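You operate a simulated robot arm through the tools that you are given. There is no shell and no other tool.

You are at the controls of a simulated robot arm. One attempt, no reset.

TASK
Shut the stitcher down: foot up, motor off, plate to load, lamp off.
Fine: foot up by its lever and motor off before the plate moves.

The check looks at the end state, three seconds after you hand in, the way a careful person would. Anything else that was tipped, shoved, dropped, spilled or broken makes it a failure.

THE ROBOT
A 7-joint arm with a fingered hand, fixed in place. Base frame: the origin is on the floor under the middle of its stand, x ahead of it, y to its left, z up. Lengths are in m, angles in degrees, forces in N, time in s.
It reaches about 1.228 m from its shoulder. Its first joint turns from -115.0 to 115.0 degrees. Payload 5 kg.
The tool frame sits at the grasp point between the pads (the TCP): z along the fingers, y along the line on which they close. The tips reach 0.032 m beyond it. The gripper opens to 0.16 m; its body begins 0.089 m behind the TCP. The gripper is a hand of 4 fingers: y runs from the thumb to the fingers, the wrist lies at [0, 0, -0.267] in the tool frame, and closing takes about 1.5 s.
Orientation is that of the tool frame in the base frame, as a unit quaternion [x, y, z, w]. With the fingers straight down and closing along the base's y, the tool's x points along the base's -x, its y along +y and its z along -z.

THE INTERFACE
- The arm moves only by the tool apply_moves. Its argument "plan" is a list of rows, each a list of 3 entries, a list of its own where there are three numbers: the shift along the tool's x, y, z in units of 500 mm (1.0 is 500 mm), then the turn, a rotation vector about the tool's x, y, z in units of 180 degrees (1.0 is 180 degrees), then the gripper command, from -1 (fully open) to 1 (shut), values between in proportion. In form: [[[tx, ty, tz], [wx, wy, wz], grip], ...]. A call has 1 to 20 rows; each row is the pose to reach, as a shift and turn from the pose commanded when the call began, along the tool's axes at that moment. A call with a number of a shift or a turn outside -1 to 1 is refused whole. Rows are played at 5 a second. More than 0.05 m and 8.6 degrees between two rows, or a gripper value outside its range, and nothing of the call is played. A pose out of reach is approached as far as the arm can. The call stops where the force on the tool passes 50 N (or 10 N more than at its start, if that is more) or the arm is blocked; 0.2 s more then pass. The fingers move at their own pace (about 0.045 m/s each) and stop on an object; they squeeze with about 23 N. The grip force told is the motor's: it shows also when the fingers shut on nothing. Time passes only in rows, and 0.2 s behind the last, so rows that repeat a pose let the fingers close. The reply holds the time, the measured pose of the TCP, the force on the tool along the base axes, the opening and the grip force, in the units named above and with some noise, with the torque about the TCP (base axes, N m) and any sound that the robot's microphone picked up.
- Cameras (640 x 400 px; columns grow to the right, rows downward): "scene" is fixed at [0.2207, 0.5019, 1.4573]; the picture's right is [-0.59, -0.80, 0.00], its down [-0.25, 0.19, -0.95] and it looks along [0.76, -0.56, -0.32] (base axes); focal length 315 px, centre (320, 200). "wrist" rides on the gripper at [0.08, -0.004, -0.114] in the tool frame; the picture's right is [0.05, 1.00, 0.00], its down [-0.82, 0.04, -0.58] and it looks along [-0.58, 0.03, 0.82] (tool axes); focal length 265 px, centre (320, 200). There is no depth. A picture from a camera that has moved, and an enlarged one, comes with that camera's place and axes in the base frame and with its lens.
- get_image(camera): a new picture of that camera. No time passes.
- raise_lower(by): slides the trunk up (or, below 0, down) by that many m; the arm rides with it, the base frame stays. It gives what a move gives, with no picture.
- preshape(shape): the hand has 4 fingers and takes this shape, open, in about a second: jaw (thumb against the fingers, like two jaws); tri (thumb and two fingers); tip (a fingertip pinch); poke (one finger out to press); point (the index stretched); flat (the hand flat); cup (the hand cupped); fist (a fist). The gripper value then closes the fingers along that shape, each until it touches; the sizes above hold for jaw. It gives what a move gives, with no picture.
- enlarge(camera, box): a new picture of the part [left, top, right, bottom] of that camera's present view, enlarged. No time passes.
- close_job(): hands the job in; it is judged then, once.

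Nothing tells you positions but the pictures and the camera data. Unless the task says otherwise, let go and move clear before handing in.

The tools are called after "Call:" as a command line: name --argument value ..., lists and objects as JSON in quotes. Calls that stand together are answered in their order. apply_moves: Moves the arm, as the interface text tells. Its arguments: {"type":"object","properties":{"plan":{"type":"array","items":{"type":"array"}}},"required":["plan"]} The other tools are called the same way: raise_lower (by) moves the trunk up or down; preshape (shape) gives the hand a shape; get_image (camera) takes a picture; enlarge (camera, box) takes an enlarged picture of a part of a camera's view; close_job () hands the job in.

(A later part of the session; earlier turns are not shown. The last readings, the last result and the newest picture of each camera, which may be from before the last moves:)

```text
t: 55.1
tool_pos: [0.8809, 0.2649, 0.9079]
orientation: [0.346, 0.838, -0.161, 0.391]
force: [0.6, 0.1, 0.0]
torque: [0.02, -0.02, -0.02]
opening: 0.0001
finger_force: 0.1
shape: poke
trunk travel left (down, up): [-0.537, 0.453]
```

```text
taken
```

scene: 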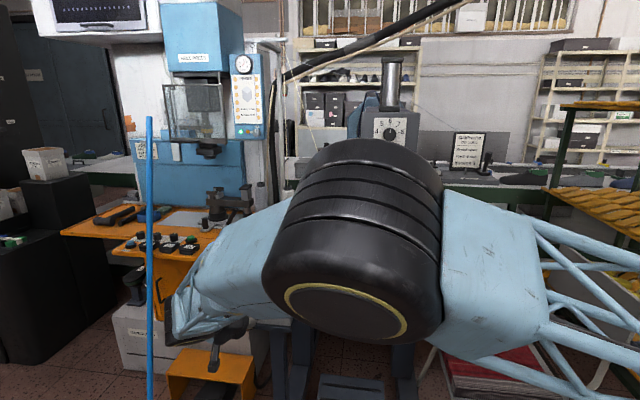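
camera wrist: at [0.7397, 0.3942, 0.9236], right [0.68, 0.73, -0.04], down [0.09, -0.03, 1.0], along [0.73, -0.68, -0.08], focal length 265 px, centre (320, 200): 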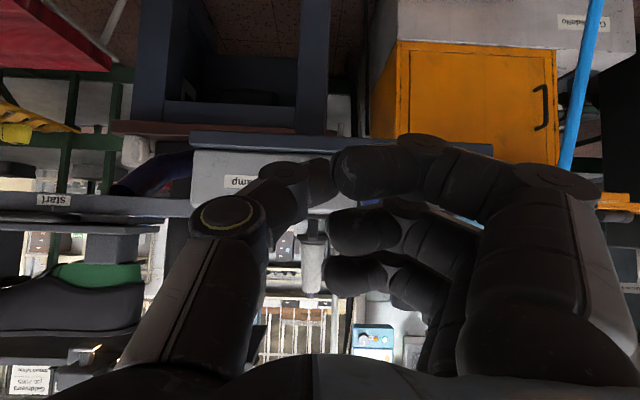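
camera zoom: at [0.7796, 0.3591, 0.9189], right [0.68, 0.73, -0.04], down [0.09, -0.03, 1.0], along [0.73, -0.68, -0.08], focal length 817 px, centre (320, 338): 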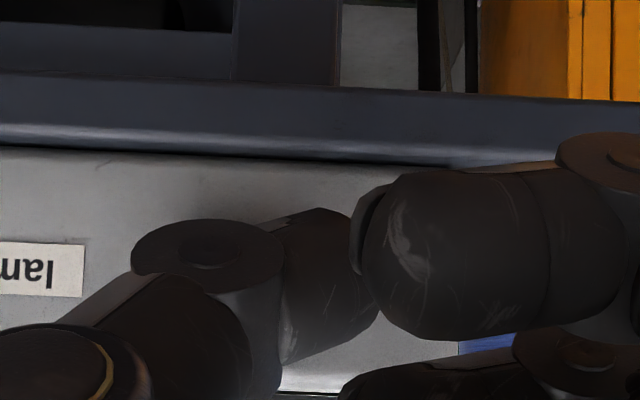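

Just short of contact (no force yet). I'll press forward in small steps, about 1.2 cm, watching force.

Call:
apply_moves --plan '[[[-0.0051, 0, 0.0061], [0, 0, 0], -1], [[-0.0103, 0, 0.0123], [0, 0, 0], -1], [[-0.0154, 0, 0.0184], [0, 0, 0], -1], [[-0.0154, 0, 0.0184], [0, 0, 0], -1]]'

Call:
get_image --camera "wrist"

```text
t: 56.1
tool_pos: [0.8888, 0.2589, 0.9057]
orientation: [0.347, 0.838, -0.161, 0.39]
force: [-5.9, 5.9, 0.5]
torque: [0.09, 0.1, 0.03]
opening: 0.0
finger_force: 0.1
shape: poke
trunk travel left (down, up): [-0.537, 0.453]
heard: click
```

```text
taken
camera wrist: at [0.7871, 0.352, 0.9186], right [0.68, 0.73, -0.04], down [0.09, -0.03, 1.0], along [0.73, -0.68, -0.08], focal length 265 px, centre (320, 200)
```

wrist: 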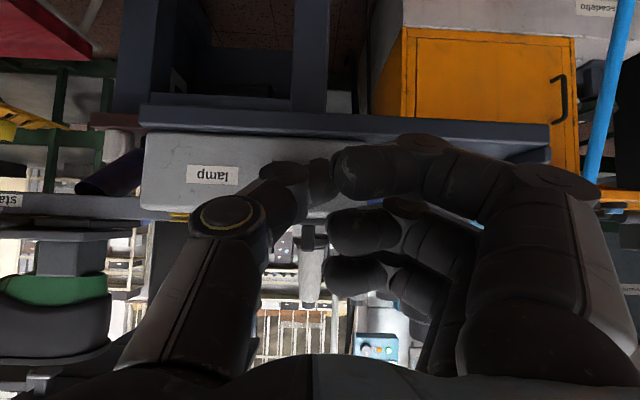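

A click was heard with about 8 N of push. I'll back straight off and check the rocker and lamp.

Call:
apply_moves --plan '[[[0.0257, 0, -0.0306], [0, 0, 0], -1], [[0.0643, 0, -0.0766], [0, 0, 0], -1], [[0.1029, 0, -0.1226], [0, 0, 0], -1], [[0.1029, 0, -0.1226], [0, 0, 0], -1]]'

Call:
raise_lower --by 0.1

Call:
get_image --camera "wrist"

Call:
enlarge --camera "wrist" --box '[200, 40, 370, 150]'

Call:
enlarge --camera "wrist" --box '[0, 260, 180, 400]'

```text
t: 57.1
tool_pos: [0.8321, 0.3122, 0.906]
orientation: [0.347, 0.837, -0.163, 0.39]
force: [-0.8, -0.8, -1.0]
torque: [0.0, -0.02, 0.01]
opening: 0.0
finger_force: 0.1
shape: poke
trunk travel left (down, up): [-0.537, 0.453]
```

```text
t: 58.4
tool_pos: [0.8329, 0.313, 1.0063]
orientation: [0.347, 0.837, -0.163, 0.39]
force: [0.1, 0.9, 0.1]
torque: [0.03, 0.02, 0.02]
opening: 0.0
finger_force: 0.0
shape: poke
trunk travel left (down, up): [-0.637, 0.353]
```

```text
taken
camera wrist: at [0.7307, 0.4068, 1.0176], right [0.68, 0.73, -0.04], down [0.09, -0.03, 1.0], along [0.73, -0.68, -0.08], focal length 265 px, centre (320, 200)
```

wrist: 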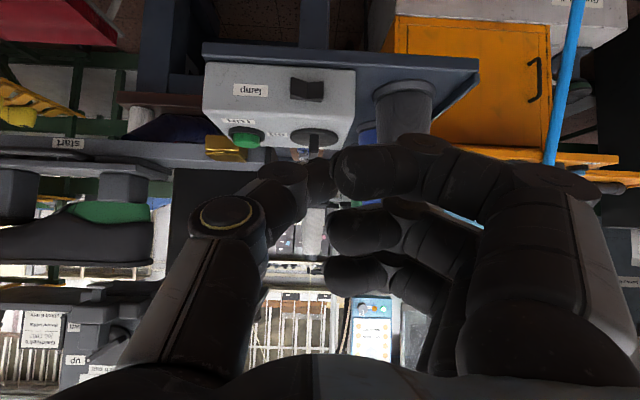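

```text
3.64 times, centred on (285, 95) of wrist
camera zoom: at [0.7307, 0.4068, 1.0176], right [0.68, 0.73, -0.04], down [0.09, -0.03, 1.0], along [0.73, -0.68, -0.08], focal length 965 px, centre (447, 582)
```

zoom: 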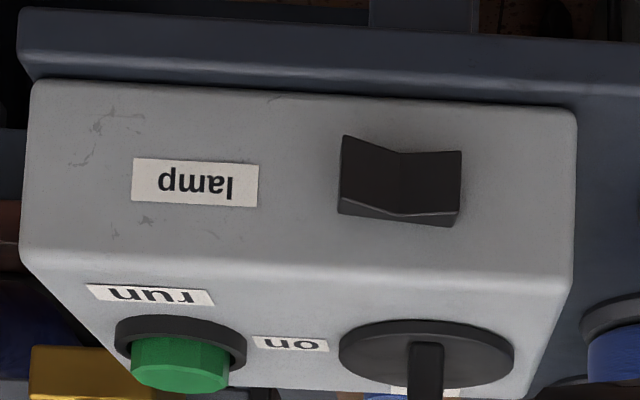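

```text
2.86 times, centred on (90, 330) of wrist
camera zoom: at [0.7307, 0.4068, 1.0176], right [0.68, 0.73, -0.04], down [0.09, -0.03, 1.0], along [0.73, -0.68, -0.08], focal length 758 px, centre (977, -171)
```

zoom: 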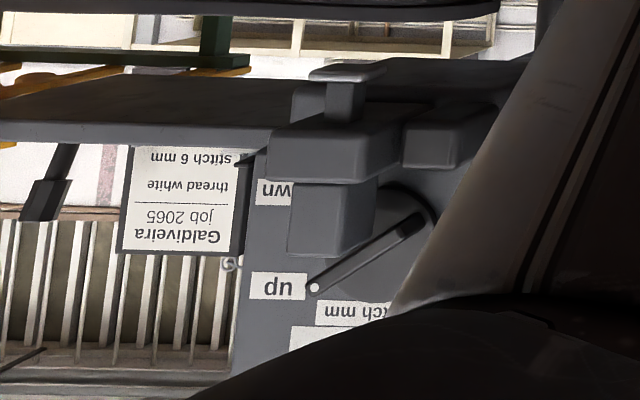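

Lamp is out and the rocker has flipped; lever "up" and knob "off" hold. Last is the plate: I need to slide it ~0.22 m to the right, to the "load" mark. I'll move right in front of the rail to look at the handle.

Call:
apply_moves --plan '[[[0, -0.09, 0], [0, 0, 0], -1], [[0, -0.18, 0], [0, 0, 0], -1], [[0, -0.27, 0], [0, 0, 0], -1], [[0, -0.36, 0], [0, 0, 0], -1], [[0, -0.45, 0], [0, 0, 0], -1], [[0, -0.54, 0], [0, 0, 0], -1], [[0, -0.63, 0], [0, 0, 0], -1], [[0, -0.7, 0], [0, 0, 0], -1], [[0, -0.7, 0], [0, 0, 0], -1]]'

Call:
get_image --camera "wrist"

Call:
get_image --camera "scene"

```text
t: 60.4
tool_pos: [0.5842, 0.0656, 1.0066]
orientation: [0.347, 0.837, -0.162, 0.39]
force: [-0.4, -0.2, 0.3]
torque: [-0.01, -0.02, -0.01]
opening: 0.0
finger_force: 0.2
shape: poke
trunk travel left (down, up): [-0.637, 0.353]
```

```text
taken
camera wrist: at [0.4825, 0.16, 1.0178], right [0.68, 0.73, -0.04], down [0.09, -0.03, 1.0], along [0.73, -0.68, -0.08], focal length 265 px, centre (320, 200)
```

wrist: 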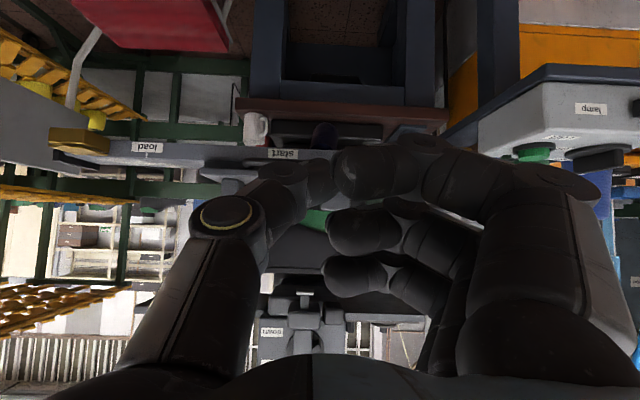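

```text
taken
```

scene: 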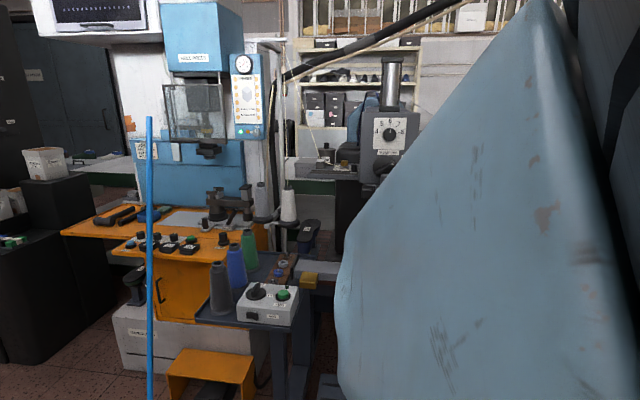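

I can see the rail's "start" and "load" labels from the front. Zooming in on the handle area.

Call:
enlarge --camera "wrist" --box '[180, 100, 360, 210]'

Call:
enlarge --camera "wrist" --box '[30, 100, 230, 220]'

```text
3.56 times, centred on (270, 155) of wrist
camera zoom: at [0.4825, 0.16, 1.0178], right [0.68, 0.73, -0.04], down [0.09, -0.03, 1.0], along [0.73, -0.68, -0.08], focal length 944 px, centre (498, 360)
```

zoom: 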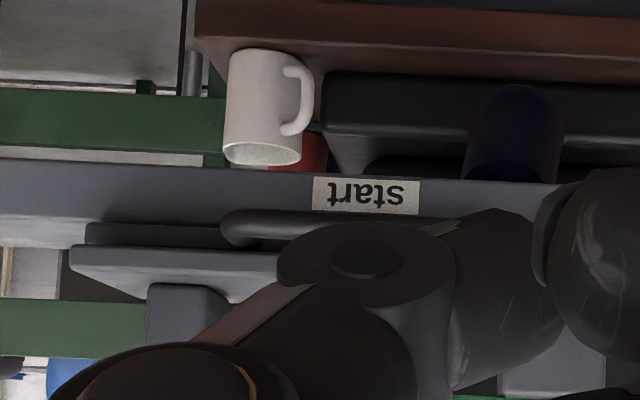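

```text
3.20 times, centred on (130, 160) of wrist
camera zoom: at [0.4825, 0.16, 1.0178], right [0.68, 0.73, -0.04], down [0.09, -0.03, 1.0], along [0.73, -0.68, -0.08], focal length 849 px, centre (928, 328)
```

zoom: 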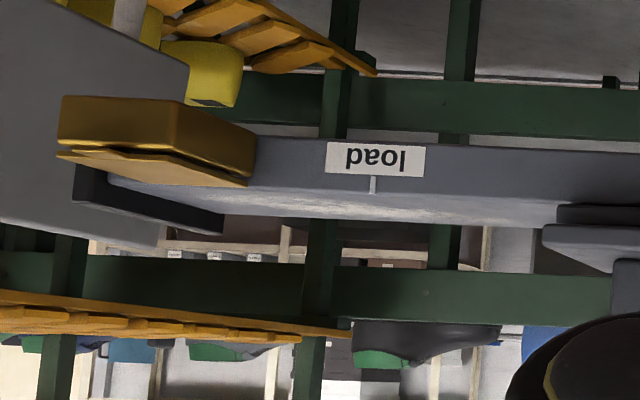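

The handle is partly hidden by my hand; I'll raise a bit so it shows clear of the fingers.

Call:
raise_lower --by 0.13

Call:
get_image --camera "wrist"

Call:
enlarge --camera "wrist" --box '[180, 30, 420, 160]'

Call:
enlarge --camera "wrist" --box '[20, 30, 220, 160]'

```text
t: 62.0
tool_pos: [0.5851, 0.0664, 1.1359]
orientation: [0.345, 0.838, -0.161, 0.391]
force: [0.1, -0.8, -0.4]
torque: [0.02, 0.02, -0.01]
opening: 0.0
finger_force: 0.1
shape: poke
trunk travel left (down, up): [-0.767, 0.223]
```

```text
taken
camera wrist: at [0.4828, 0.1603, 1.1476], right [0.68, 0.73, -0.04], down [0.09, -0.03, 1.0], along [0.73, -0.68, -0.08], focal length 265 px, centre (320, 200)
```

wrist: 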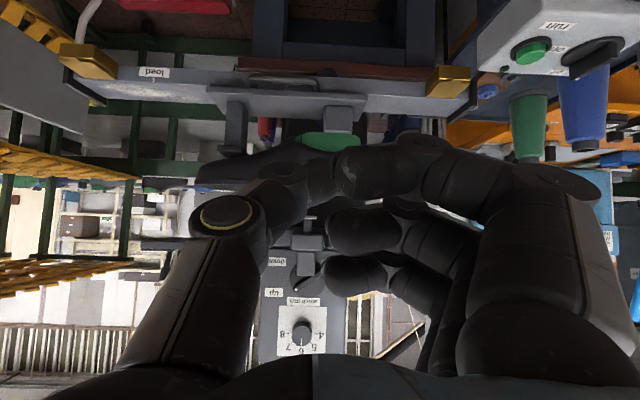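

```text
2.67 times, centred on (300, 95) of wrist
camera zoom: at [0.4828, 0.1603, 1.1476], right [0.68, 0.73, -0.04], down [0.09, -0.03, 1.0], along [0.73, -0.68, -0.08], focal length 708 px, centre (373, 480)
```

zoom: 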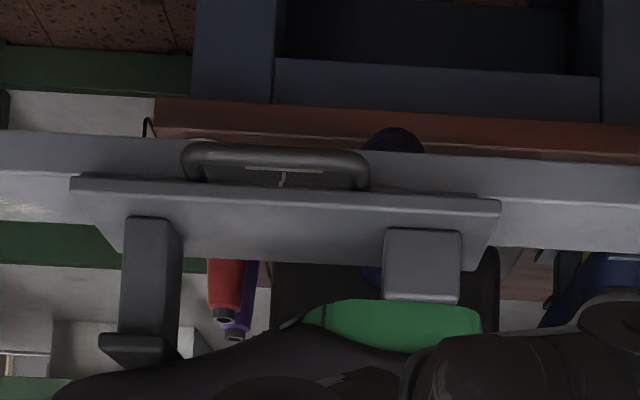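

```text
3.08 times, centred on (120, 95) of wrist
camera zoom: at [0.4828, 0.1603, 1.1476], right [0.68, 0.73, -0.04], down [0.09, -0.03, 1.0], along [0.73, -0.68, -0.08], focal length 817 px, centre (935, 523)
```

zoom: 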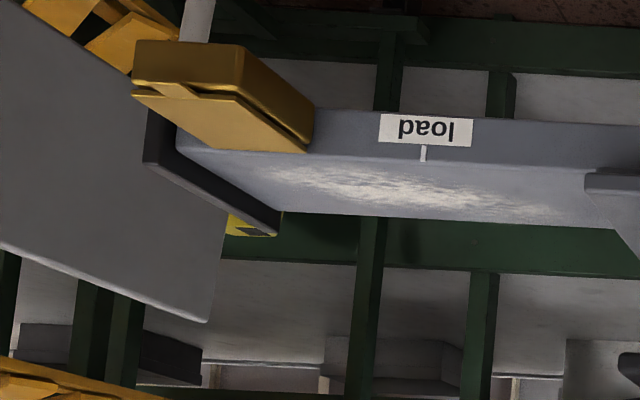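

Clear view now. From two heights I get: handle spans r=-0.4576…-0.3475 (centred on the "start" tick), f≈-0.62, z≈0.93; the "load" tick is at r=-0.1805, i.e. 0.222 m to go. I'll push the handle's left leg with the thumb along its stiff direction, so first I roll the hand 90° in free space.

Call:
apply_moves --plan '[[[0, 0, 0], [0, 0, -0.04167], -1], [[0, 0, 0], [0, 0, -0.08333], -1], [[0, 0, 0], [0, 0, -0.125], -1], [[0, 0, 0], [0, 0, -0.16667], -1], [[0, 0, 0], [0, 0, -0.20833], -1], [[0, 0, 0], [0, 0, -0.25], -1], [[0, 0, 0], [0, 0, -0.29167], -1], [[0, 0, 0], [0, 0, -0.33333], -1], [[0, 0, 0], [0, 0, -0.375], -1], [[0, 0, 0], [0, 0, -0.41667], -1], [[0, 0, 0], [0, 0, -0.45833], -1], [[0, 0, 0], [0, 0, -0.5], -1], [[0, 0, 0], [0, 0, -0.5], -1]]'

Call:
get_image --camera "wrist"

Call:
get_image --camera "scene"

```text
t: 64.8
tool_pos: [0.5848, 0.0661, 1.1364]
orientation: [-0.348, 0.837, -0.391, 0.161]
force: [-0.7, 0.2, -0.8]
torque: [0.04, 0.0, 0.03]
opening: 0.0002
finger_force: 0.0
shape: poke
trunk travel left (down, up): [-0.767, 0.223]
```

```text
taken
camera wrist: at [0.4673, 0.0676, 1.2126], right [-0.49, 0.42, -0.77], down [0.24, 0.91, 0.34], along [0.84, -0.02, -0.55], focal length 265 px, centre (320, 200)
```

wrist: 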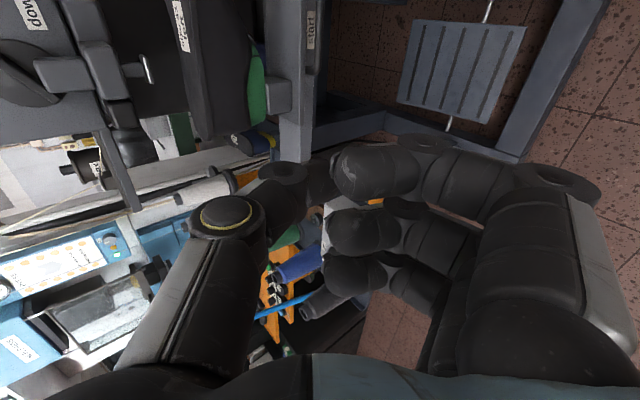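

```text
taken
```

scene: 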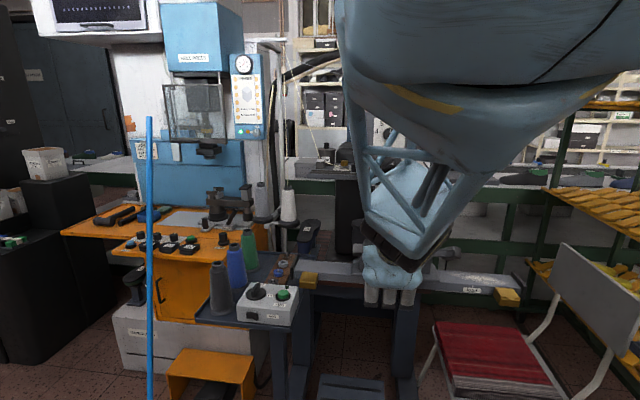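

Roll worked. Now I'll pitch to 75° and move to a staging point in front of and left of the handle's left leg, above its height.

Call:
apply_moves --plan '[[[-0.0149, -0.0136, 0.0756], [0.0347, 0, 0], -1], [[-0.0297, -0.0271, 0.1511], [0.0694, 0, 0], -1], [[-0.0446, -0.0407, 0.2267], [0.1042, 0, 0], -1], [[-0.0594, -0.0542, 0.3022], [0.1389, 0, 0], -1], [[-0.0594, -0.0542, 0.3022], [0.1389, 0, 0], -1]]'

Call:
raise_lower --by -0.129

Call:
get_image --camera "wrist"

Call:
get_image --camera "scene"

```text
t: 66.2
tool_pos: [0.7045, 0.0242, 1.0695]
orientation: [-0.291, 0.753, -0.533, 0.254]
force: [-0.8, 0.0, 0.2]
torque: [0.0, -0.01, 0.03]
opening: 0.0001
finger_force: 0.0
shape: poke
trunk travel left (down, up): [-0.767, 0.223]
stopped in row 5: the arm was blocked; the commanded pose is now the measured one
```

```text
t: 67.8
tool_pos: [0.7057, 0.0236, 0.9408]
orientation: [-0.29, 0.754, -0.533, 0.252]
force: [-0.8, 0.2, -0.1]
torque: [0.01, -0.03, 0.02]
opening: 0.0
finger_force: 0.0
shape: poke
trunk travel left (down, up): [-0.638, 0.352]
```

```text
taken
camera wrist: at [0.5697, 0.0401, 0.9735], right [-0.2, 0.23, -0.95], down [0.17, 0.97, 0.19], along [0.96, -0.12, -0.24], focal length 265 px, centre (320, 200)
```

wrist: 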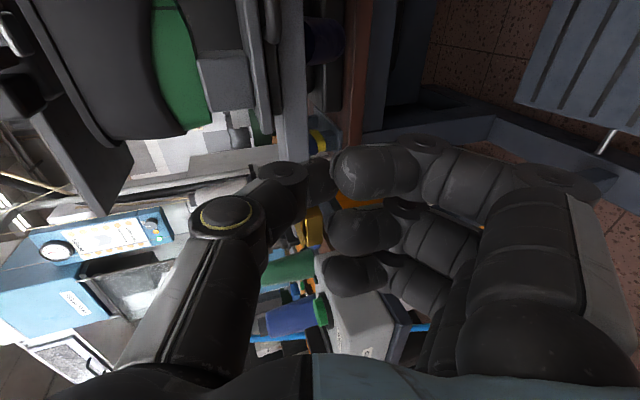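

```text
taken
```

scene: 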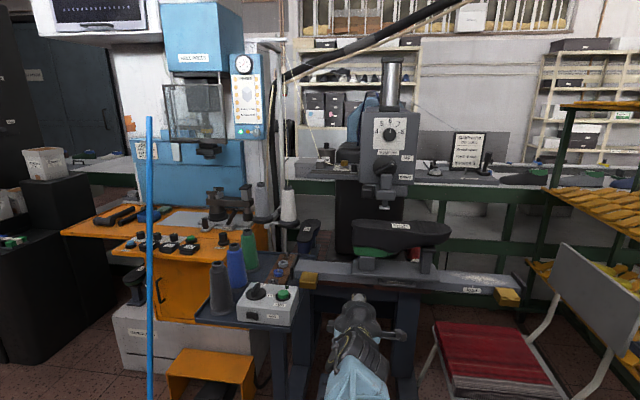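

A wrist limit stopped the pitch at ~72°, close enough: the hand's x points along the rail as wanted. I'm at r≈-0.516, in front of the rail. I'll go forward toward the handle's height and depth, stopping just in front of the plate edge.

Call:
apply_moves --plan '[[[0.0005, -0.0128, 0.0515], [0, 0, 0], -1], [[0.001, -0.0255, 0.1031], [0, 0, 0], -1], [[0.0015, -0.0383, 0.1547], [0, 0, 0], -1], [[0.002, -0.051, 0.2062], [0, 0, 0], -1], [[0.002, -0.051, 0.2062], [0, 0, 0], -1]]'

Call:
get_image --camera "wrist"

Call:
enlarge --camera "scene" --box '[320, 220, 460, 320]'

```text
t: 69.2
tool_pos: [0.7915, 0.0374, 0.9563]
orientation: [-0.298, 0.763, -0.49, 0.298]
force: [-0.3, -1.4, 0.7]
torque: [0.02, 0.01, 0.05]
opening: 0.0
finger_force: 0.1
shape: poke
trunk travel left (down, up): [-0.638, 0.352]
stopped in row 5: the arm was blocked; the commanded pose is now the measured one
```

```text
taken
camera wrist: at [0.6548, 0.04, 0.9857], right [-0.19, 0.3, -0.93], down [0.09, 0.95, 0.29], along [0.98, -0.02, -0.21], focal length 265 px, centre (320, 200)
```

wrist: 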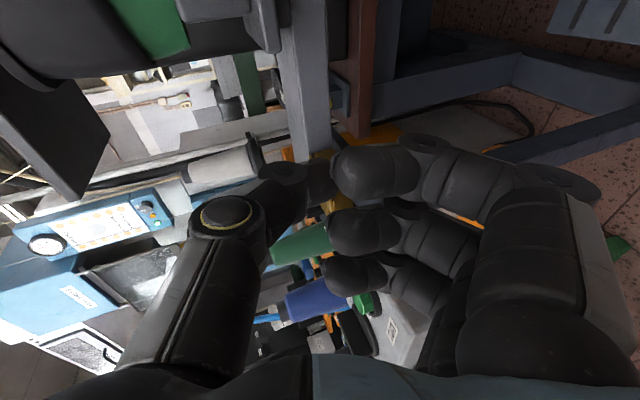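

```text
4.00 times, centred on (390, 270) of scene
camera zoom: at [0.2207, 0.5019, 1.4573], right [-0.59, -0.8, 0.0], down [-0.25, 0.19, -0.95], along [0.76, -0.56, -0.32], focal length 1261 px, centre (40, -80)
```

zoom: 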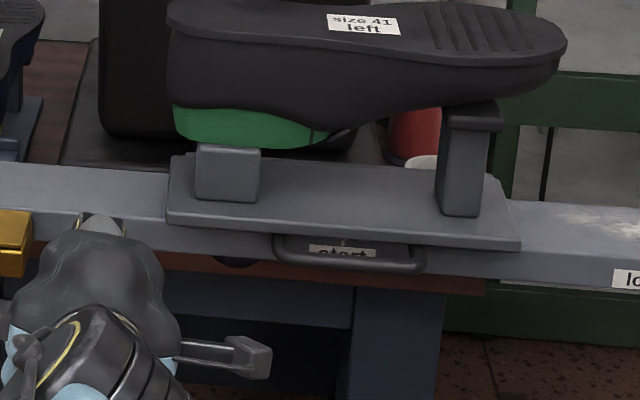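

That roll runs into a wrist limit, so I'll drop it. Better plan: un-roll, and straddle the whole 11 cm handle with the jaw (opens to 16 cm) at 90° pitch — fingers left, thumb right — then grip and slide. First, back away from the rail.

Call:
apply_moves --plan '[[[-0.0048, 0.0238, -0.0621], [0, 0, 0], -1], [[-0.0097, 0.0476, -0.1242], [0, 0, 0], -1], [[-0.0145, 0.0714, -0.1863], [0, 0, 0], -1], [[-0.0217, 0.1071, -0.2794], [0, 0, 0], -1], [[-0.0217, 0.1071, -0.2794], [0, 0, 0], -1]]'

Call:
get_image --camera "scene"

```text
t: 70.4
tool_pos: [0.6854, 0.1417, 0.9537]
orientation: [-0.298, 0.762, -0.492, 0.297]
force: [-0.1, 0.1, 0.3]
torque: [0.0, 0.01, -0.03]
opening: 0.0
finger_force: 0.2
shape: poke
trunk travel left (down, up): [-0.638, 0.352]
```

```text
taken
```

scene: 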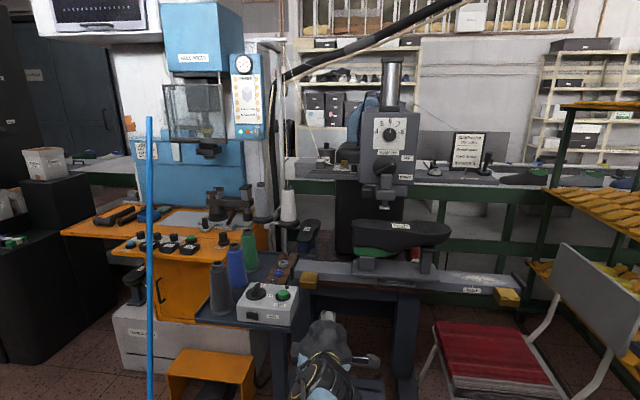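

Now un-roll to the level orientation that worked at the lever (hand horizontal, fingers left, thumb right), staying in free space.

Call:
apply_moves --plan '[[[0, 0, 0], [0.0101, -0.0057, 0.0407], -1], [[0, 0, 0], [0.0203, -0.0114, 0.0814], -1], [[0, 0, 0], [0.0304, -0.0171, 0.122], -1], [[0, 0, 0], [0.0405, -0.0228, 0.1627], -1], [[0, 0, 0], [0.0507, -0.0285, 0.2034], -1], [[0, 0, 0], [0.0608, -0.0343, 0.2441], -1], [[0, 0, 0], [0.071, -0.04, 0.2848], -1], [[0, 0, 0], [0.0811, -0.0457, 0.3255], -1], [[0, 0, 0], [0.0912, -0.0514, 0.3661], -1], [[0, 0, 0], [0.1014, -0.0571, 0.4068], -1], [[0, 0, 0], [0.1115, -0.0628, 0.4475], -1], [[0, 0, 0], [0.1115, -0.0628, 0.4475], -1]]'

Call:
get_image --camera "scene"

Call:
get_image --camera "wrist"

```text
t: 72.2
tool_pos: [0.6884, 0.1749, 0.9786]
orientation: [0.163, 0.748, -0.305, 0.566]
force: [-0.1, 0.7, -0.9]
torque: [0.0, -0.01, -0.04]
opening: 0.0
finger_force: 0.0
shape: poke
trunk travel left (down, up): [-0.638, 0.352]
stopped in row 9: the arm was blocked; the commanded pose is now the measured one
```

```text
taken
```

scene: 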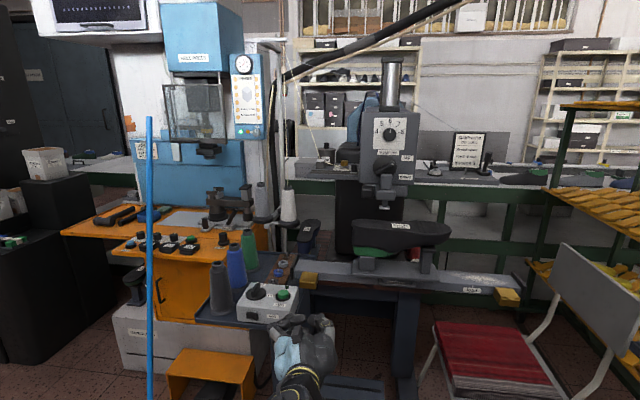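

```text
taken
camera wrist: at [0.5759, 0.2354, 0.9234], right [0.57, 0.76, -0.32], down [-0.16, 0.48, 0.86], along [0.81, -0.44, 0.4], focal length 265 px, centre (320, 200)
```

wrist: 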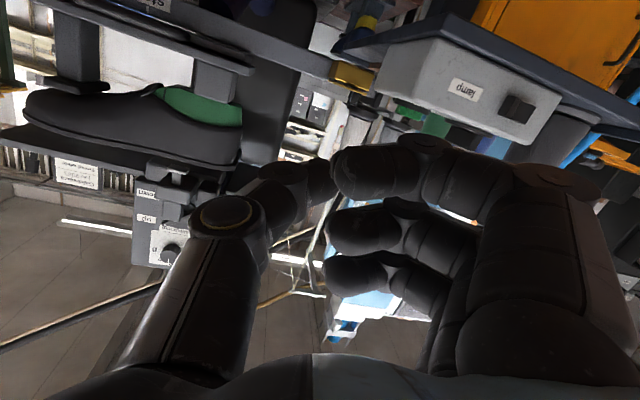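

Same limit: with the trunk this high the wrist can't level the hand at 0.95 m. I'll raise the hand with the arm 0.3 m, finish levelling there, and then bring everything down with the trunk.

Call:
apply_moves --plan '[[[-0.0811, -0.0233, -0.0148], [0, 0, 0], -1], [[-0.1622, -0.0466, -0.0295], [0, 0, 0], -1], [[-0.2433, -0.0699, -0.0443], [0, 0, 0], -1], [[-0.3244, -0.0931, -0.059], [0, 0, 0], -1], [[-0.4055, -0.1164, -0.0738], [0, 0, 0], -1], [[-0.4866, -0.1397, -0.0885], [0, 0, 0], -1], [[-0.5677, -0.163, -0.1033], [0, 0, 0], -1], [[-0.5677, -0.163, -0.1033], [0, 0, 0], -1]]'

```text
t: 74.0
tool_pos: [0.6897, 0.1744, 1.2791]
orientation: [0.161, 0.748, -0.307, 0.566]
force: [-0.2, 0.8, 0.6]
torque: [-0.01, -0.01, 0.01]
opening: 0.0
finger_force: 0.0
shape: poke
trunk travel left (down, up): [-0.638, 0.352]
```

Clear of the limit. Now finish levelling the orientation (about 20°).

Call:
apply_moves --plan '[[[0, 0, 0], [0.0106, -0.0168, 0.0307], -1], [[0, 0, 0], [0.0211, -0.0337, 0.0613], -1], [[0, 0, 0], [0.0317, -0.0505, 0.092], -1], [[0, 0, 0], [0.0317, -0.0505, 0.092], -1]]'

Call:
preshape --shape "jaw"

Call:
get_image --camera "wrist"

Call:
get_image --camera "scene"

```text
t: 75.0
tool_pos: [0.6887, 0.1754, 1.277]
orientation: [0.271, 0.653, -0.27, 0.654]
force: [0.3, 0.7, -0.3]
torque: [0.01, 0.0, -0.04]
opening: 0.0
finger_force: 0.1
shape: poke
trunk travel left (down, up): [-0.638, 0.352]
```

```text
t: 75.9
tool_pos: [0.6897, 0.1756, 1.2773]
orientation: [0.27, 0.653, -0.27, 0.654]
force: [-1.3, 0.0, 0.1]
torque: [-0.03, 0.03, -0.04]
opening: 0.1598
finger_force: 0.1
shape: jaw
trunk travel left (down, up): [-0.638, 0.352]
```

```text
taken
camera wrist: at [0.6051, 0.2513, 1.1972], right [0.71, 0.71, -0.05], down [-0.38, 0.44, 0.82], along [0.6, -0.56, 0.58], focal length 265 px, centre (320, 200)
```

wrist: 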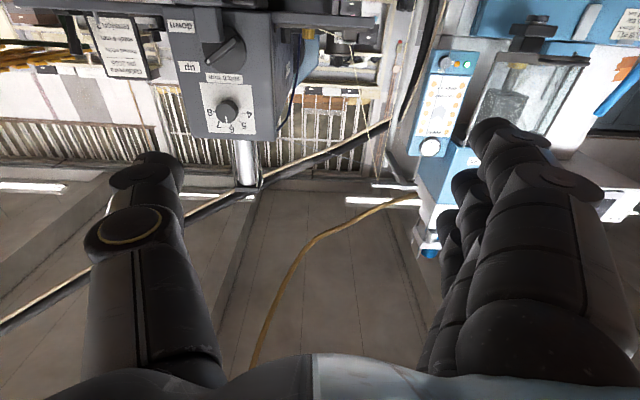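

```text
taken
```

scene: 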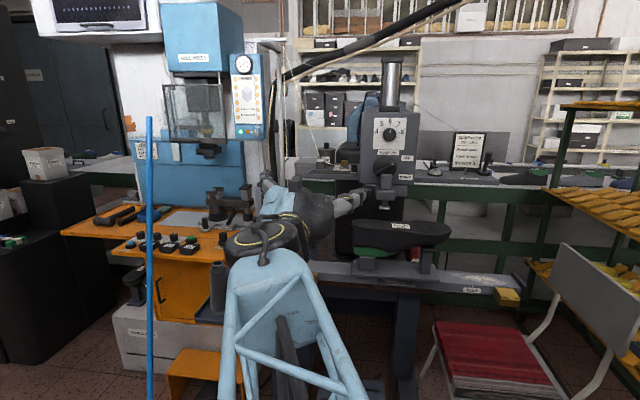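

Level and open. I'll translate right to line up with the handle centre (still high), then lower with the trunk.

Call:
apply_moves --plan '[[[0, -0.0838, 0.0426], [0, 0, 0], -1], [[0, -0.1675, 0.0852], [0, 0, 0], -1], [[0, -0.2513, 0.1278], [0, 0, 0], -1], [[0, -0.335, 0.1704], [0, 0, 0], -1], [[0, -0.4188, 0.213], [0, 0, 0], -1], [[0, -0.4188, 0.213], [0, 0, 0], -1]]'

Call:
raise_lower --by -0.2

Call:
get_image --camera "wrist"

Call:
get_image --camera "scene"

```text
t: 77.3
tool_pos: [0.6165, -0.0486, 1.2782]
orientation: [0.271, 0.653, -0.271, 0.654]
force: [0.9, -0.4, 0.6]
torque: [-0.02, 0.01, 0.01]
opening: 0.1599
finger_force: 0.0
shape: jaw
trunk travel left (down, up): [-0.638, 0.352]
```

```text
t: 79.5
tool_pos: [0.6172, -0.0483, 1.0782]
orientation: [0.27, 0.654, -0.27, 0.653]
force: [-0.5, -0.4, -0.5]
torque: [0.01, -0.01, 0.0]
opening: 0.1597
finger_force: 0.1
shape: jaw
trunk travel left (down, up): [-0.438, 0.552]
```

```text
taken
camera wrist: at [0.5331, 0.0278, 0.9979], right [0.71, 0.71, -0.05], down [-0.38, 0.44, 0.82], along [0.6, -0.56, 0.58], focal length 265 px, centre (320, 200)
```

wrist: 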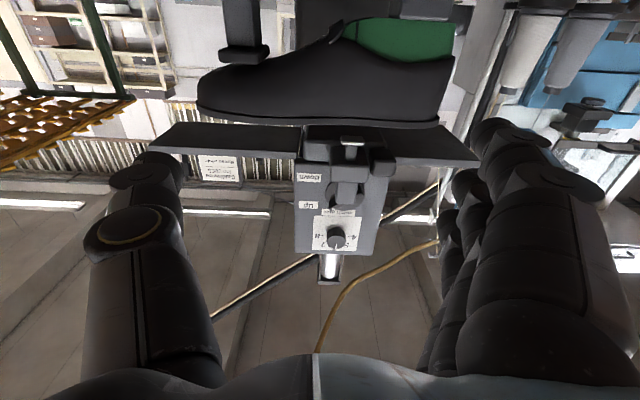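

```text
taken
```

scene: 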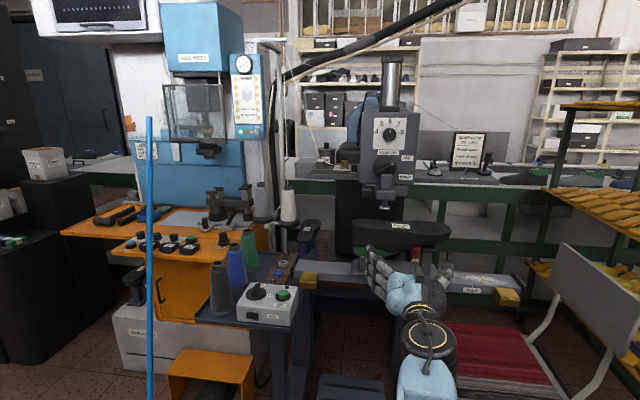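

Well aligned in r (−0.402). Lower the remaining 14.8 cm to handle height, still 11 cm in front of it.

Call:
raise_lower --by -0.148

Call:
get_image --camera "wrist"

Call:
enlarge --camera "scene" --box '[330, 220, 470, 330]'

```text
t: 81.2
tool_pos: [0.6179, -0.0486, 0.9309]
orientation: [0.27, 0.653, -0.27, 0.654]
force: [0.4, 0.7, -0.4]
torque: [0.01, 0.02, 0.0]
opening: 0.1603
finger_force: 0.1
shape: jaw
trunk travel left (down, up): [-0.29, 0.7]
```

```text
taken
camera wrist: at [0.5331, 0.0278, 0.8499], right [0.71, 0.71, -0.05], down [-0.38, 0.44, 0.82], along [0.6, -0.56, 0.58], focal length 265 px, centre (320, 200)
```

wrist: 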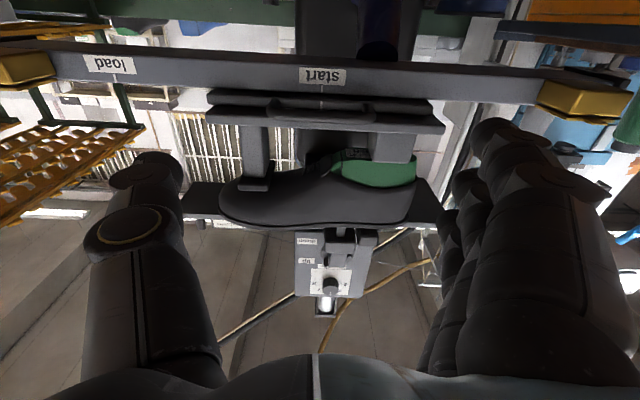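

```text
3.64 times, centred on (400, 275) of scene
camera zoom: at [0.2207, 0.5019, 1.4573], right [-0.59, -0.8, 0.0], down [-0.25, 0.19, -0.95], along [0.76, -0.56, -0.32], focal length 1146 px, centre (29, -73)
```

zoom: 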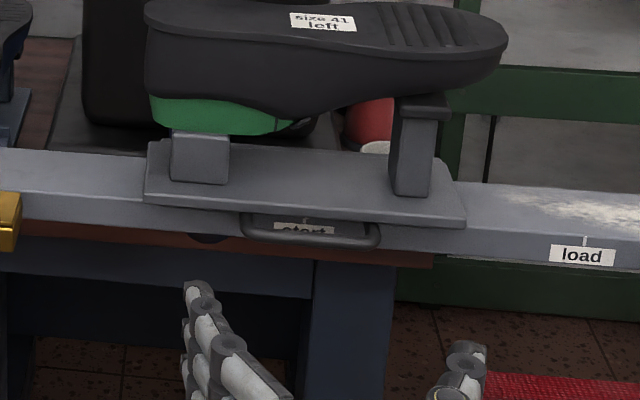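

Excellent view from below: handle centred between open thumb and fingers. Zooming in to refine the handle's geometry.

Call:
enlarge --camera "wrist" --box '[190, 50, 450, 200]'

Call:
enlarge --camera "wrist" --box '[0, 30, 200, 150]'

```text
2.46 times, centred on (320, 125) of wrist
camera zoom: at [0.5331, 0.0278, 0.8499], right [0.71, 0.71, -0.05], down [-0.38, 0.44, 0.82], along [0.6, -0.56, 0.58], focal length 653 px, centre (320, 385)
```

zoom: 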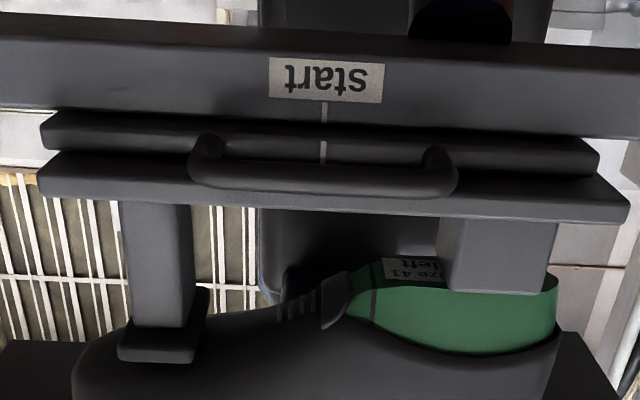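

```text
3.20 times, centred on (100, 90) of wrist
camera zoom: at [0.5331, 0.0278, 0.8499], right [0.71, 0.71, -0.05], down [-0.38, 0.44, 0.82], along [0.6, -0.56, 0.58], focal length 849 px, centre (1024, 552)
```

zoom: 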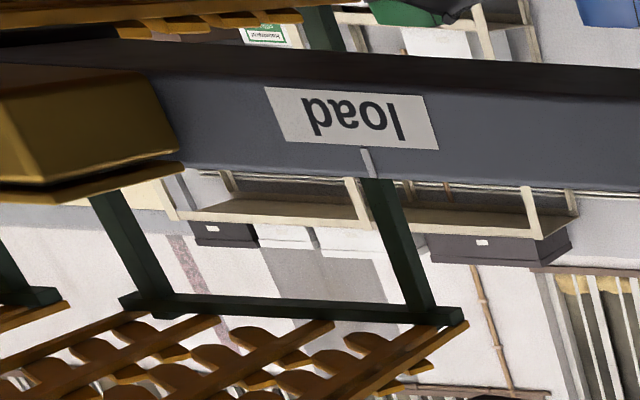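

Refined: handle ends at r=-0.458 and -0.3486, bar at f≈-0.613, z≈0.934 — the hand is centred to within 1–2 mm. I'll advance 12.5 cm so the fingertips straddle the handle.

Call:
apply_moves --plan '[[[0, 0.001, 0.07], [0, 0, 0], -1], [[0, 0.001, 0.14], [0, 0, 0], -1], [[-0.003, 0.001, 0.2], [0, 0, 0], -1], [[-0.003, 0.001, 0.25], [0, 0, 0], -1], [[-0.003, 0.001, 0.25], [0, 0, 0], -1]]'

Call:
get_image --camera "wrist"

Call:
enlarge --camera "scene" --box '[330, 220, 470, 330]'

```text
t: 82.4
tool_pos: [0.7073, -0.138, 0.9321]
orientation: [0.27, 0.654, -0.27, 0.653]
force: [-0.3, 0.1, 0.2]
torque: [-0.02, 0.0, 0.02]
opening: 0.16
finger_force: 0.2
shape: jaw
trunk travel left (down, up): [-0.29, 0.7]
```

```text
taken
camera wrist: at [0.6221, -0.0607, 0.8513], right [0.71, 0.71, -0.05], down [-0.38, 0.44, 0.82], along [0.6, -0.56, 0.58], focal length 265 px, centre (320, 200)
```

wrist: 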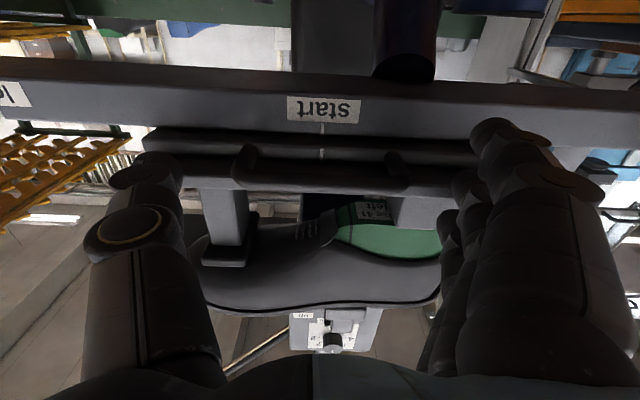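

```text
3.64 times, centred on (400, 275) of scene
camera zoom: at [0.2207, 0.5019, 1.4573], right [-0.59, -0.8, 0.0], down [-0.25, 0.19, -0.95], along [0.76, -0.56, -0.32], focal length 1146 px, centre (29, -73)
```

zoom: 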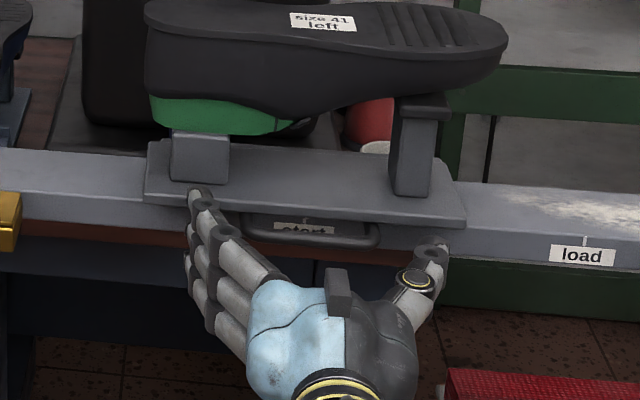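

The fingers and thumb straddle the handle. Closing the jaw gently onto it.

Call:
apply_moves --plan '[[[0, 0, 0], [0, 0, 0], -0.8], [[0, 0, 0], [0, 0, 0], -0.6], [[0, 0, 0], [0, 0, 0], -0.4], [[0, 0, 0], [0, 0, 0], -0.25], [[0, 0, 0], [0, 0, 0], -0.15], [[0, 0, 0], [0, 0, 0], -0.15], [[0, 0, 0], [0, 0, 0], -0.15]]'

Call:
get_image --camera "wrist"

Call:
enlarge --camera "scene" --box '[330, 220, 470, 330]'

```text
t: 84.0
tool_pos: [0.7063, -0.1373, 0.9319]
orientation: [0.27, 0.654, -0.27, 0.653]
force: [0.1, 0.6, -1.1]
torque: [0.0, -0.01, -0.02]
opening: 0.0772
finger_force: 0.1
shape: jaw
trunk travel left (down, up): [-0.29, 0.7]
```

```text
taken
camera wrist: at [0.6218, -0.0606, 0.8513], right [0.71, 0.71, -0.05], down [-0.38, 0.44, 0.82], along [0.6, -0.56, 0.58], focal length 265 px, centre (320, 200)
```

wrist: 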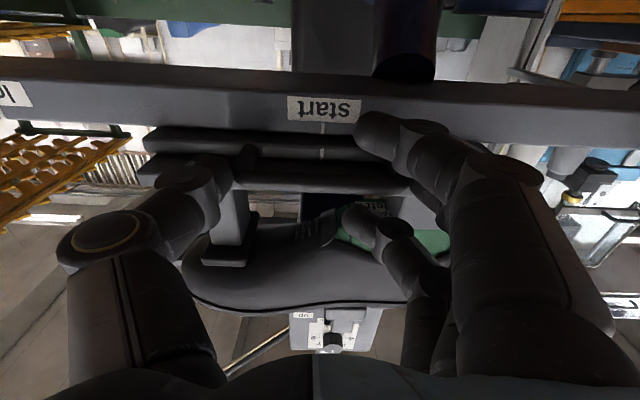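

```text
3.64 times, centred on (400, 275) of scene
camera zoom: at [0.2207, 0.5019, 1.4573], right [-0.59, -0.8, 0.0], down [-0.25, 0.19, -0.95], along [0.76, -0.56, -0.32], focal length 1146 px, centre (29, -73)
```

zoom: 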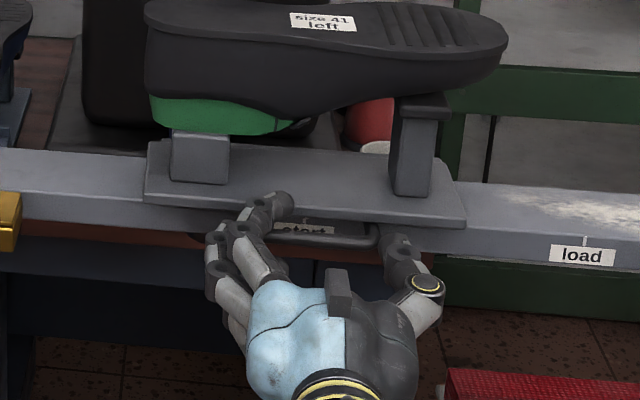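

Some fingers passed above and below the bar while the middle one seems at the leg. Let me look closer before pulling.

Call:
enlarge --camera "scene" --box '[372, 260, 442, 310]'

Call:
enlarge --camera "wrist" --box '[170, 90, 470, 290]'

```text
8.00 times, centred on (407, 285) of scene
camera zoom: at [0.2207, 0.5019, 1.4573], right [-0.59, -0.8, 0.0], down [-0.25, 0.19, -0.95], along [0.76, -0.56, -0.32], focal length 2522 px, centre (-376, -480)
```

zoom: 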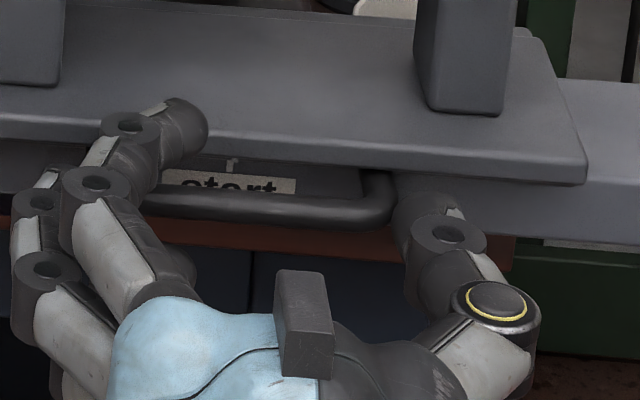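

```text
2.00 times, centred on (320, 190) of wrist
camera zoom: at [0.6218, -0.0606, 0.8513], right [0.71, 0.71, -0.05], down [-0.38, 0.44, 0.82], along [0.6, -0.56, 0.58], focal length 531 px, centre (320, 220)
```

zoom: 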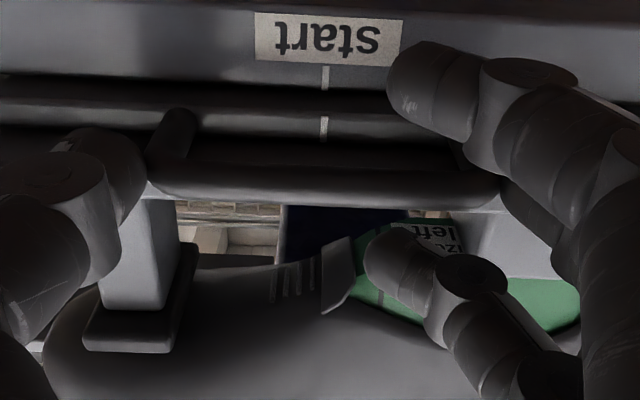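

Thumb is at the right end and the middle finger at the left; the other two pass harmlessly over and under the bar. I'll close a bit more until a squeeze registers.

Call:
apply_moves --plan '[[[0, 0, 0], [0, 0, 0], -0.05], [[0, 0, 0], [0, 0, 0], 0.05], [[0, 0, 0], [0, 0, 0], 0.1], [[0, 0, 0], [0, 0, 0], 0.1]]'

Call:
enlarge --camera "scene" --box '[372, 260, 442, 310]'

Call:
enlarge --camera "wrist" --box '[170, 90, 470, 290]'

```text
t: 85.0
tool_pos: [0.7047, -0.137, 0.9316]
orientation: [0.271, 0.653, -0.271, 0.653]
force: [-1.9, 0.3, -0.3]
torque: [0.03, 0.06, -0.06]
opening: 0.063
finger_force: 0.1
shape: jaw
trunk travel left (down, up): [-0.29, 0.7]
```

```text
8.00 times, centred on (407, 285) of scene
camera zoom: at [0.2207, 0.5019, 1.4573], right [-0.59, -0.8, 0.0], down [-0.25, 0.19, -0.95], along [0.76, -0.56, -0.32], focal length 2522 px, centre (-376, -480)
```

zoom: 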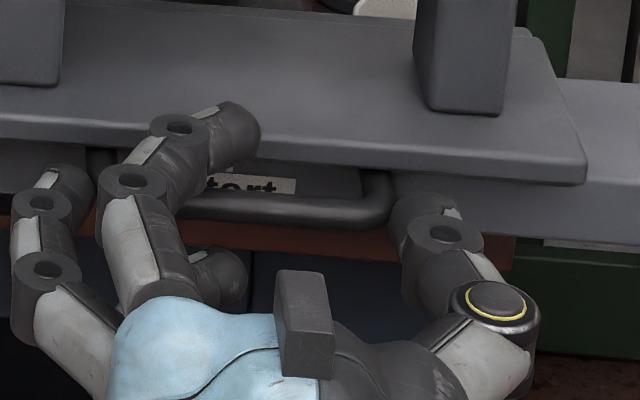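

```text
2.00 times, centred on (320, 190) of wrist
camera zoom: at [0.6217, -0.0606, 0.8513], right [0.71, 0.71, -0.05], down [-0.38, 0.44, 0.82], along [0.6, -0.56, 0.58], focal length 531 px, centre (320, 220)
```

zoom: 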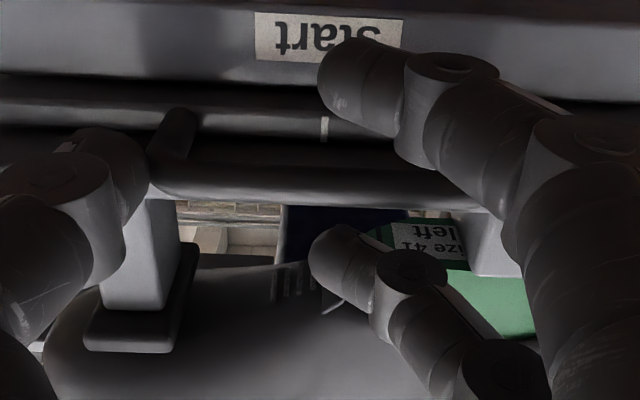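

Now it's clear: middle finger on the handle's left leg, thumb at its right end — held. I'll test-pull 4 cm to the right.

Call:
apply_moves --plan '[[[0, -0.02, 0], [0, 0, 0], 0.1], [[0, -0.04, 0], [0, 0, 0], 0.1], [[0, -0.06, 0], [0, 0, 0], 0.1], [[0, -0.08, 0], [0, 0, 0], 0.1]]'

Call:
enlarge --camera "scene" --box '[340, 220, 480, 320]'

Call:
get_image --camera "wrist"

```text
t: 86.0
tool_pos: [0.6765, -0.1655, 0.9319]
orientation: [0.271, 0.653, -0.271, 0.653]
force: [-1.6, 0.0, -0.2]
torque: [-0.02, -0.04, -0.11]
opening: 0.0474
finger_force: 22.5
shape: jaw
trunk travel left (down, up): [-0.29, 0.7]
```

```text
4.00 times, centred on (410, 270) of scene
camera zoom: at [0.2207, 0.5019, 1.4573], right [-0.59, -0.8, 0.0], down [-0.25, 0.19, -0.95], along [0.76, -0.56, -0.32], focal length 1261 px, centre (-40, -80)
```

zoom: 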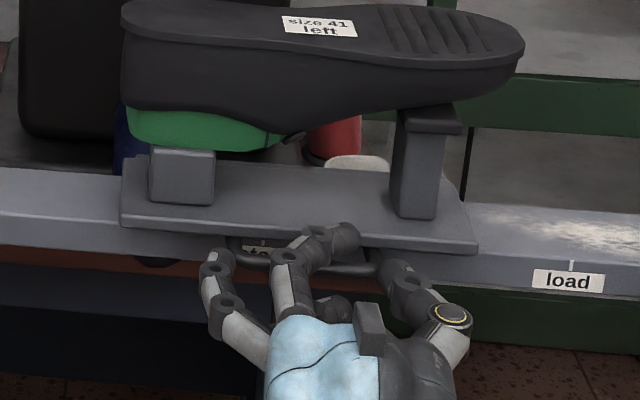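

```text
taken
camera wrist: at [0.5929, -0.0888, 0.8511], right [0.71, 0.71, -0.05], down [-0.38, 0.44, 0.82], along [0.6, -0.56, 0.58], focal length 265 px, centre (320, 200)
```

wrist: 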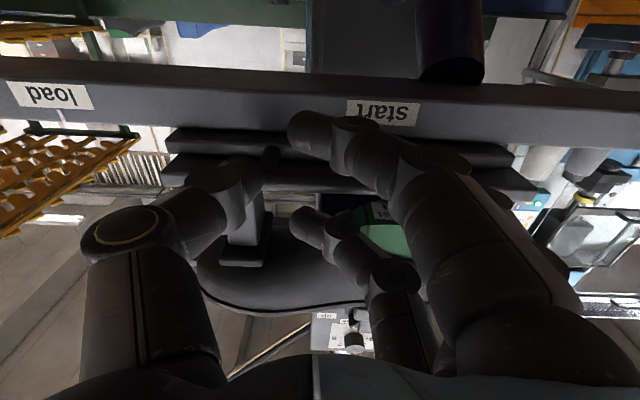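

The plate is sliding with a little lag in the compliant fingers. I'll continue to the right in steps.

Call:
apply_moves --plan '[[[0, -0.02, 0], [0, 0, 0], 0.1], [[0, -0.04, 0], [0, 0, 0], 0.1], [[0, -0.06, 0], [0, 0, 0], 0.1], [[0, -0.08, 0], [0, 0, 0], 0.1], [[0, -0.1, 0], [0, 0, 0], 0.1], [[0, -0.12, 0], [0, 0, 0], 0.1]]'

Call:
enlarge --camera "scene" --box '[350, 220, 510, 330]'

Call:
get_image --camera "wrist"

```text
t: 87.4
tool_pos: [0.6341, -0.2083, 0.9312]
orientation: [0.271, 0.653, -0.27, 0.653]
force: [-2.5, 1.8, -2.4]
torque: [0.04, 0.05, -0.04]
opening: 0.0473
finger_force: 23.1
shape: jaw
trunk travel left (down, up): [-0.29, 0.7]
```

```text
3.64 times, centred on (430, 275) of scene
camera zoom: at [0.2207, 0.5019, 1.4573], right [-0.59, -0.8, 0.0], down [-0.25, 0.19, -0.95], along [0.76, -0.56, -0.32], focal length 1146 px, centre (-80, -73)
```

zoom: 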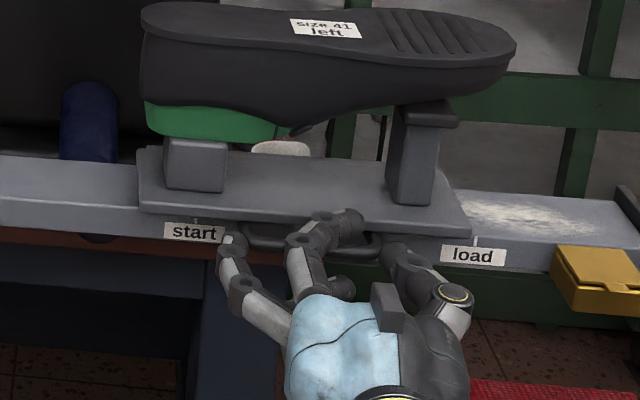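

```text
taken
camera wrist: at [0.5504, -0.1311, 0.8511], right [0.71, 0.71, -0.05], down [-0.38, 0.44, 0.82], along [0.6, -0.56, 0.58], focal length 265 px, centre (320, 200)
```

wrist: 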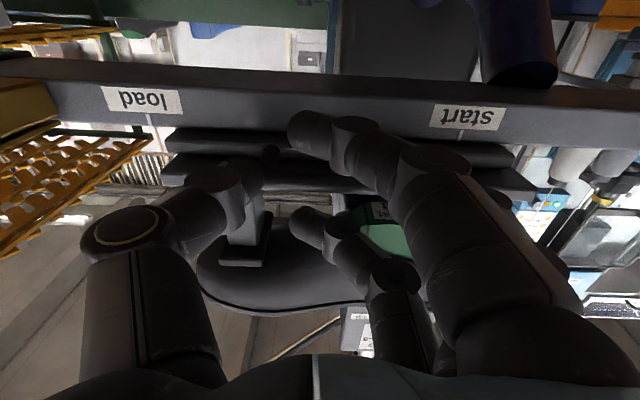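

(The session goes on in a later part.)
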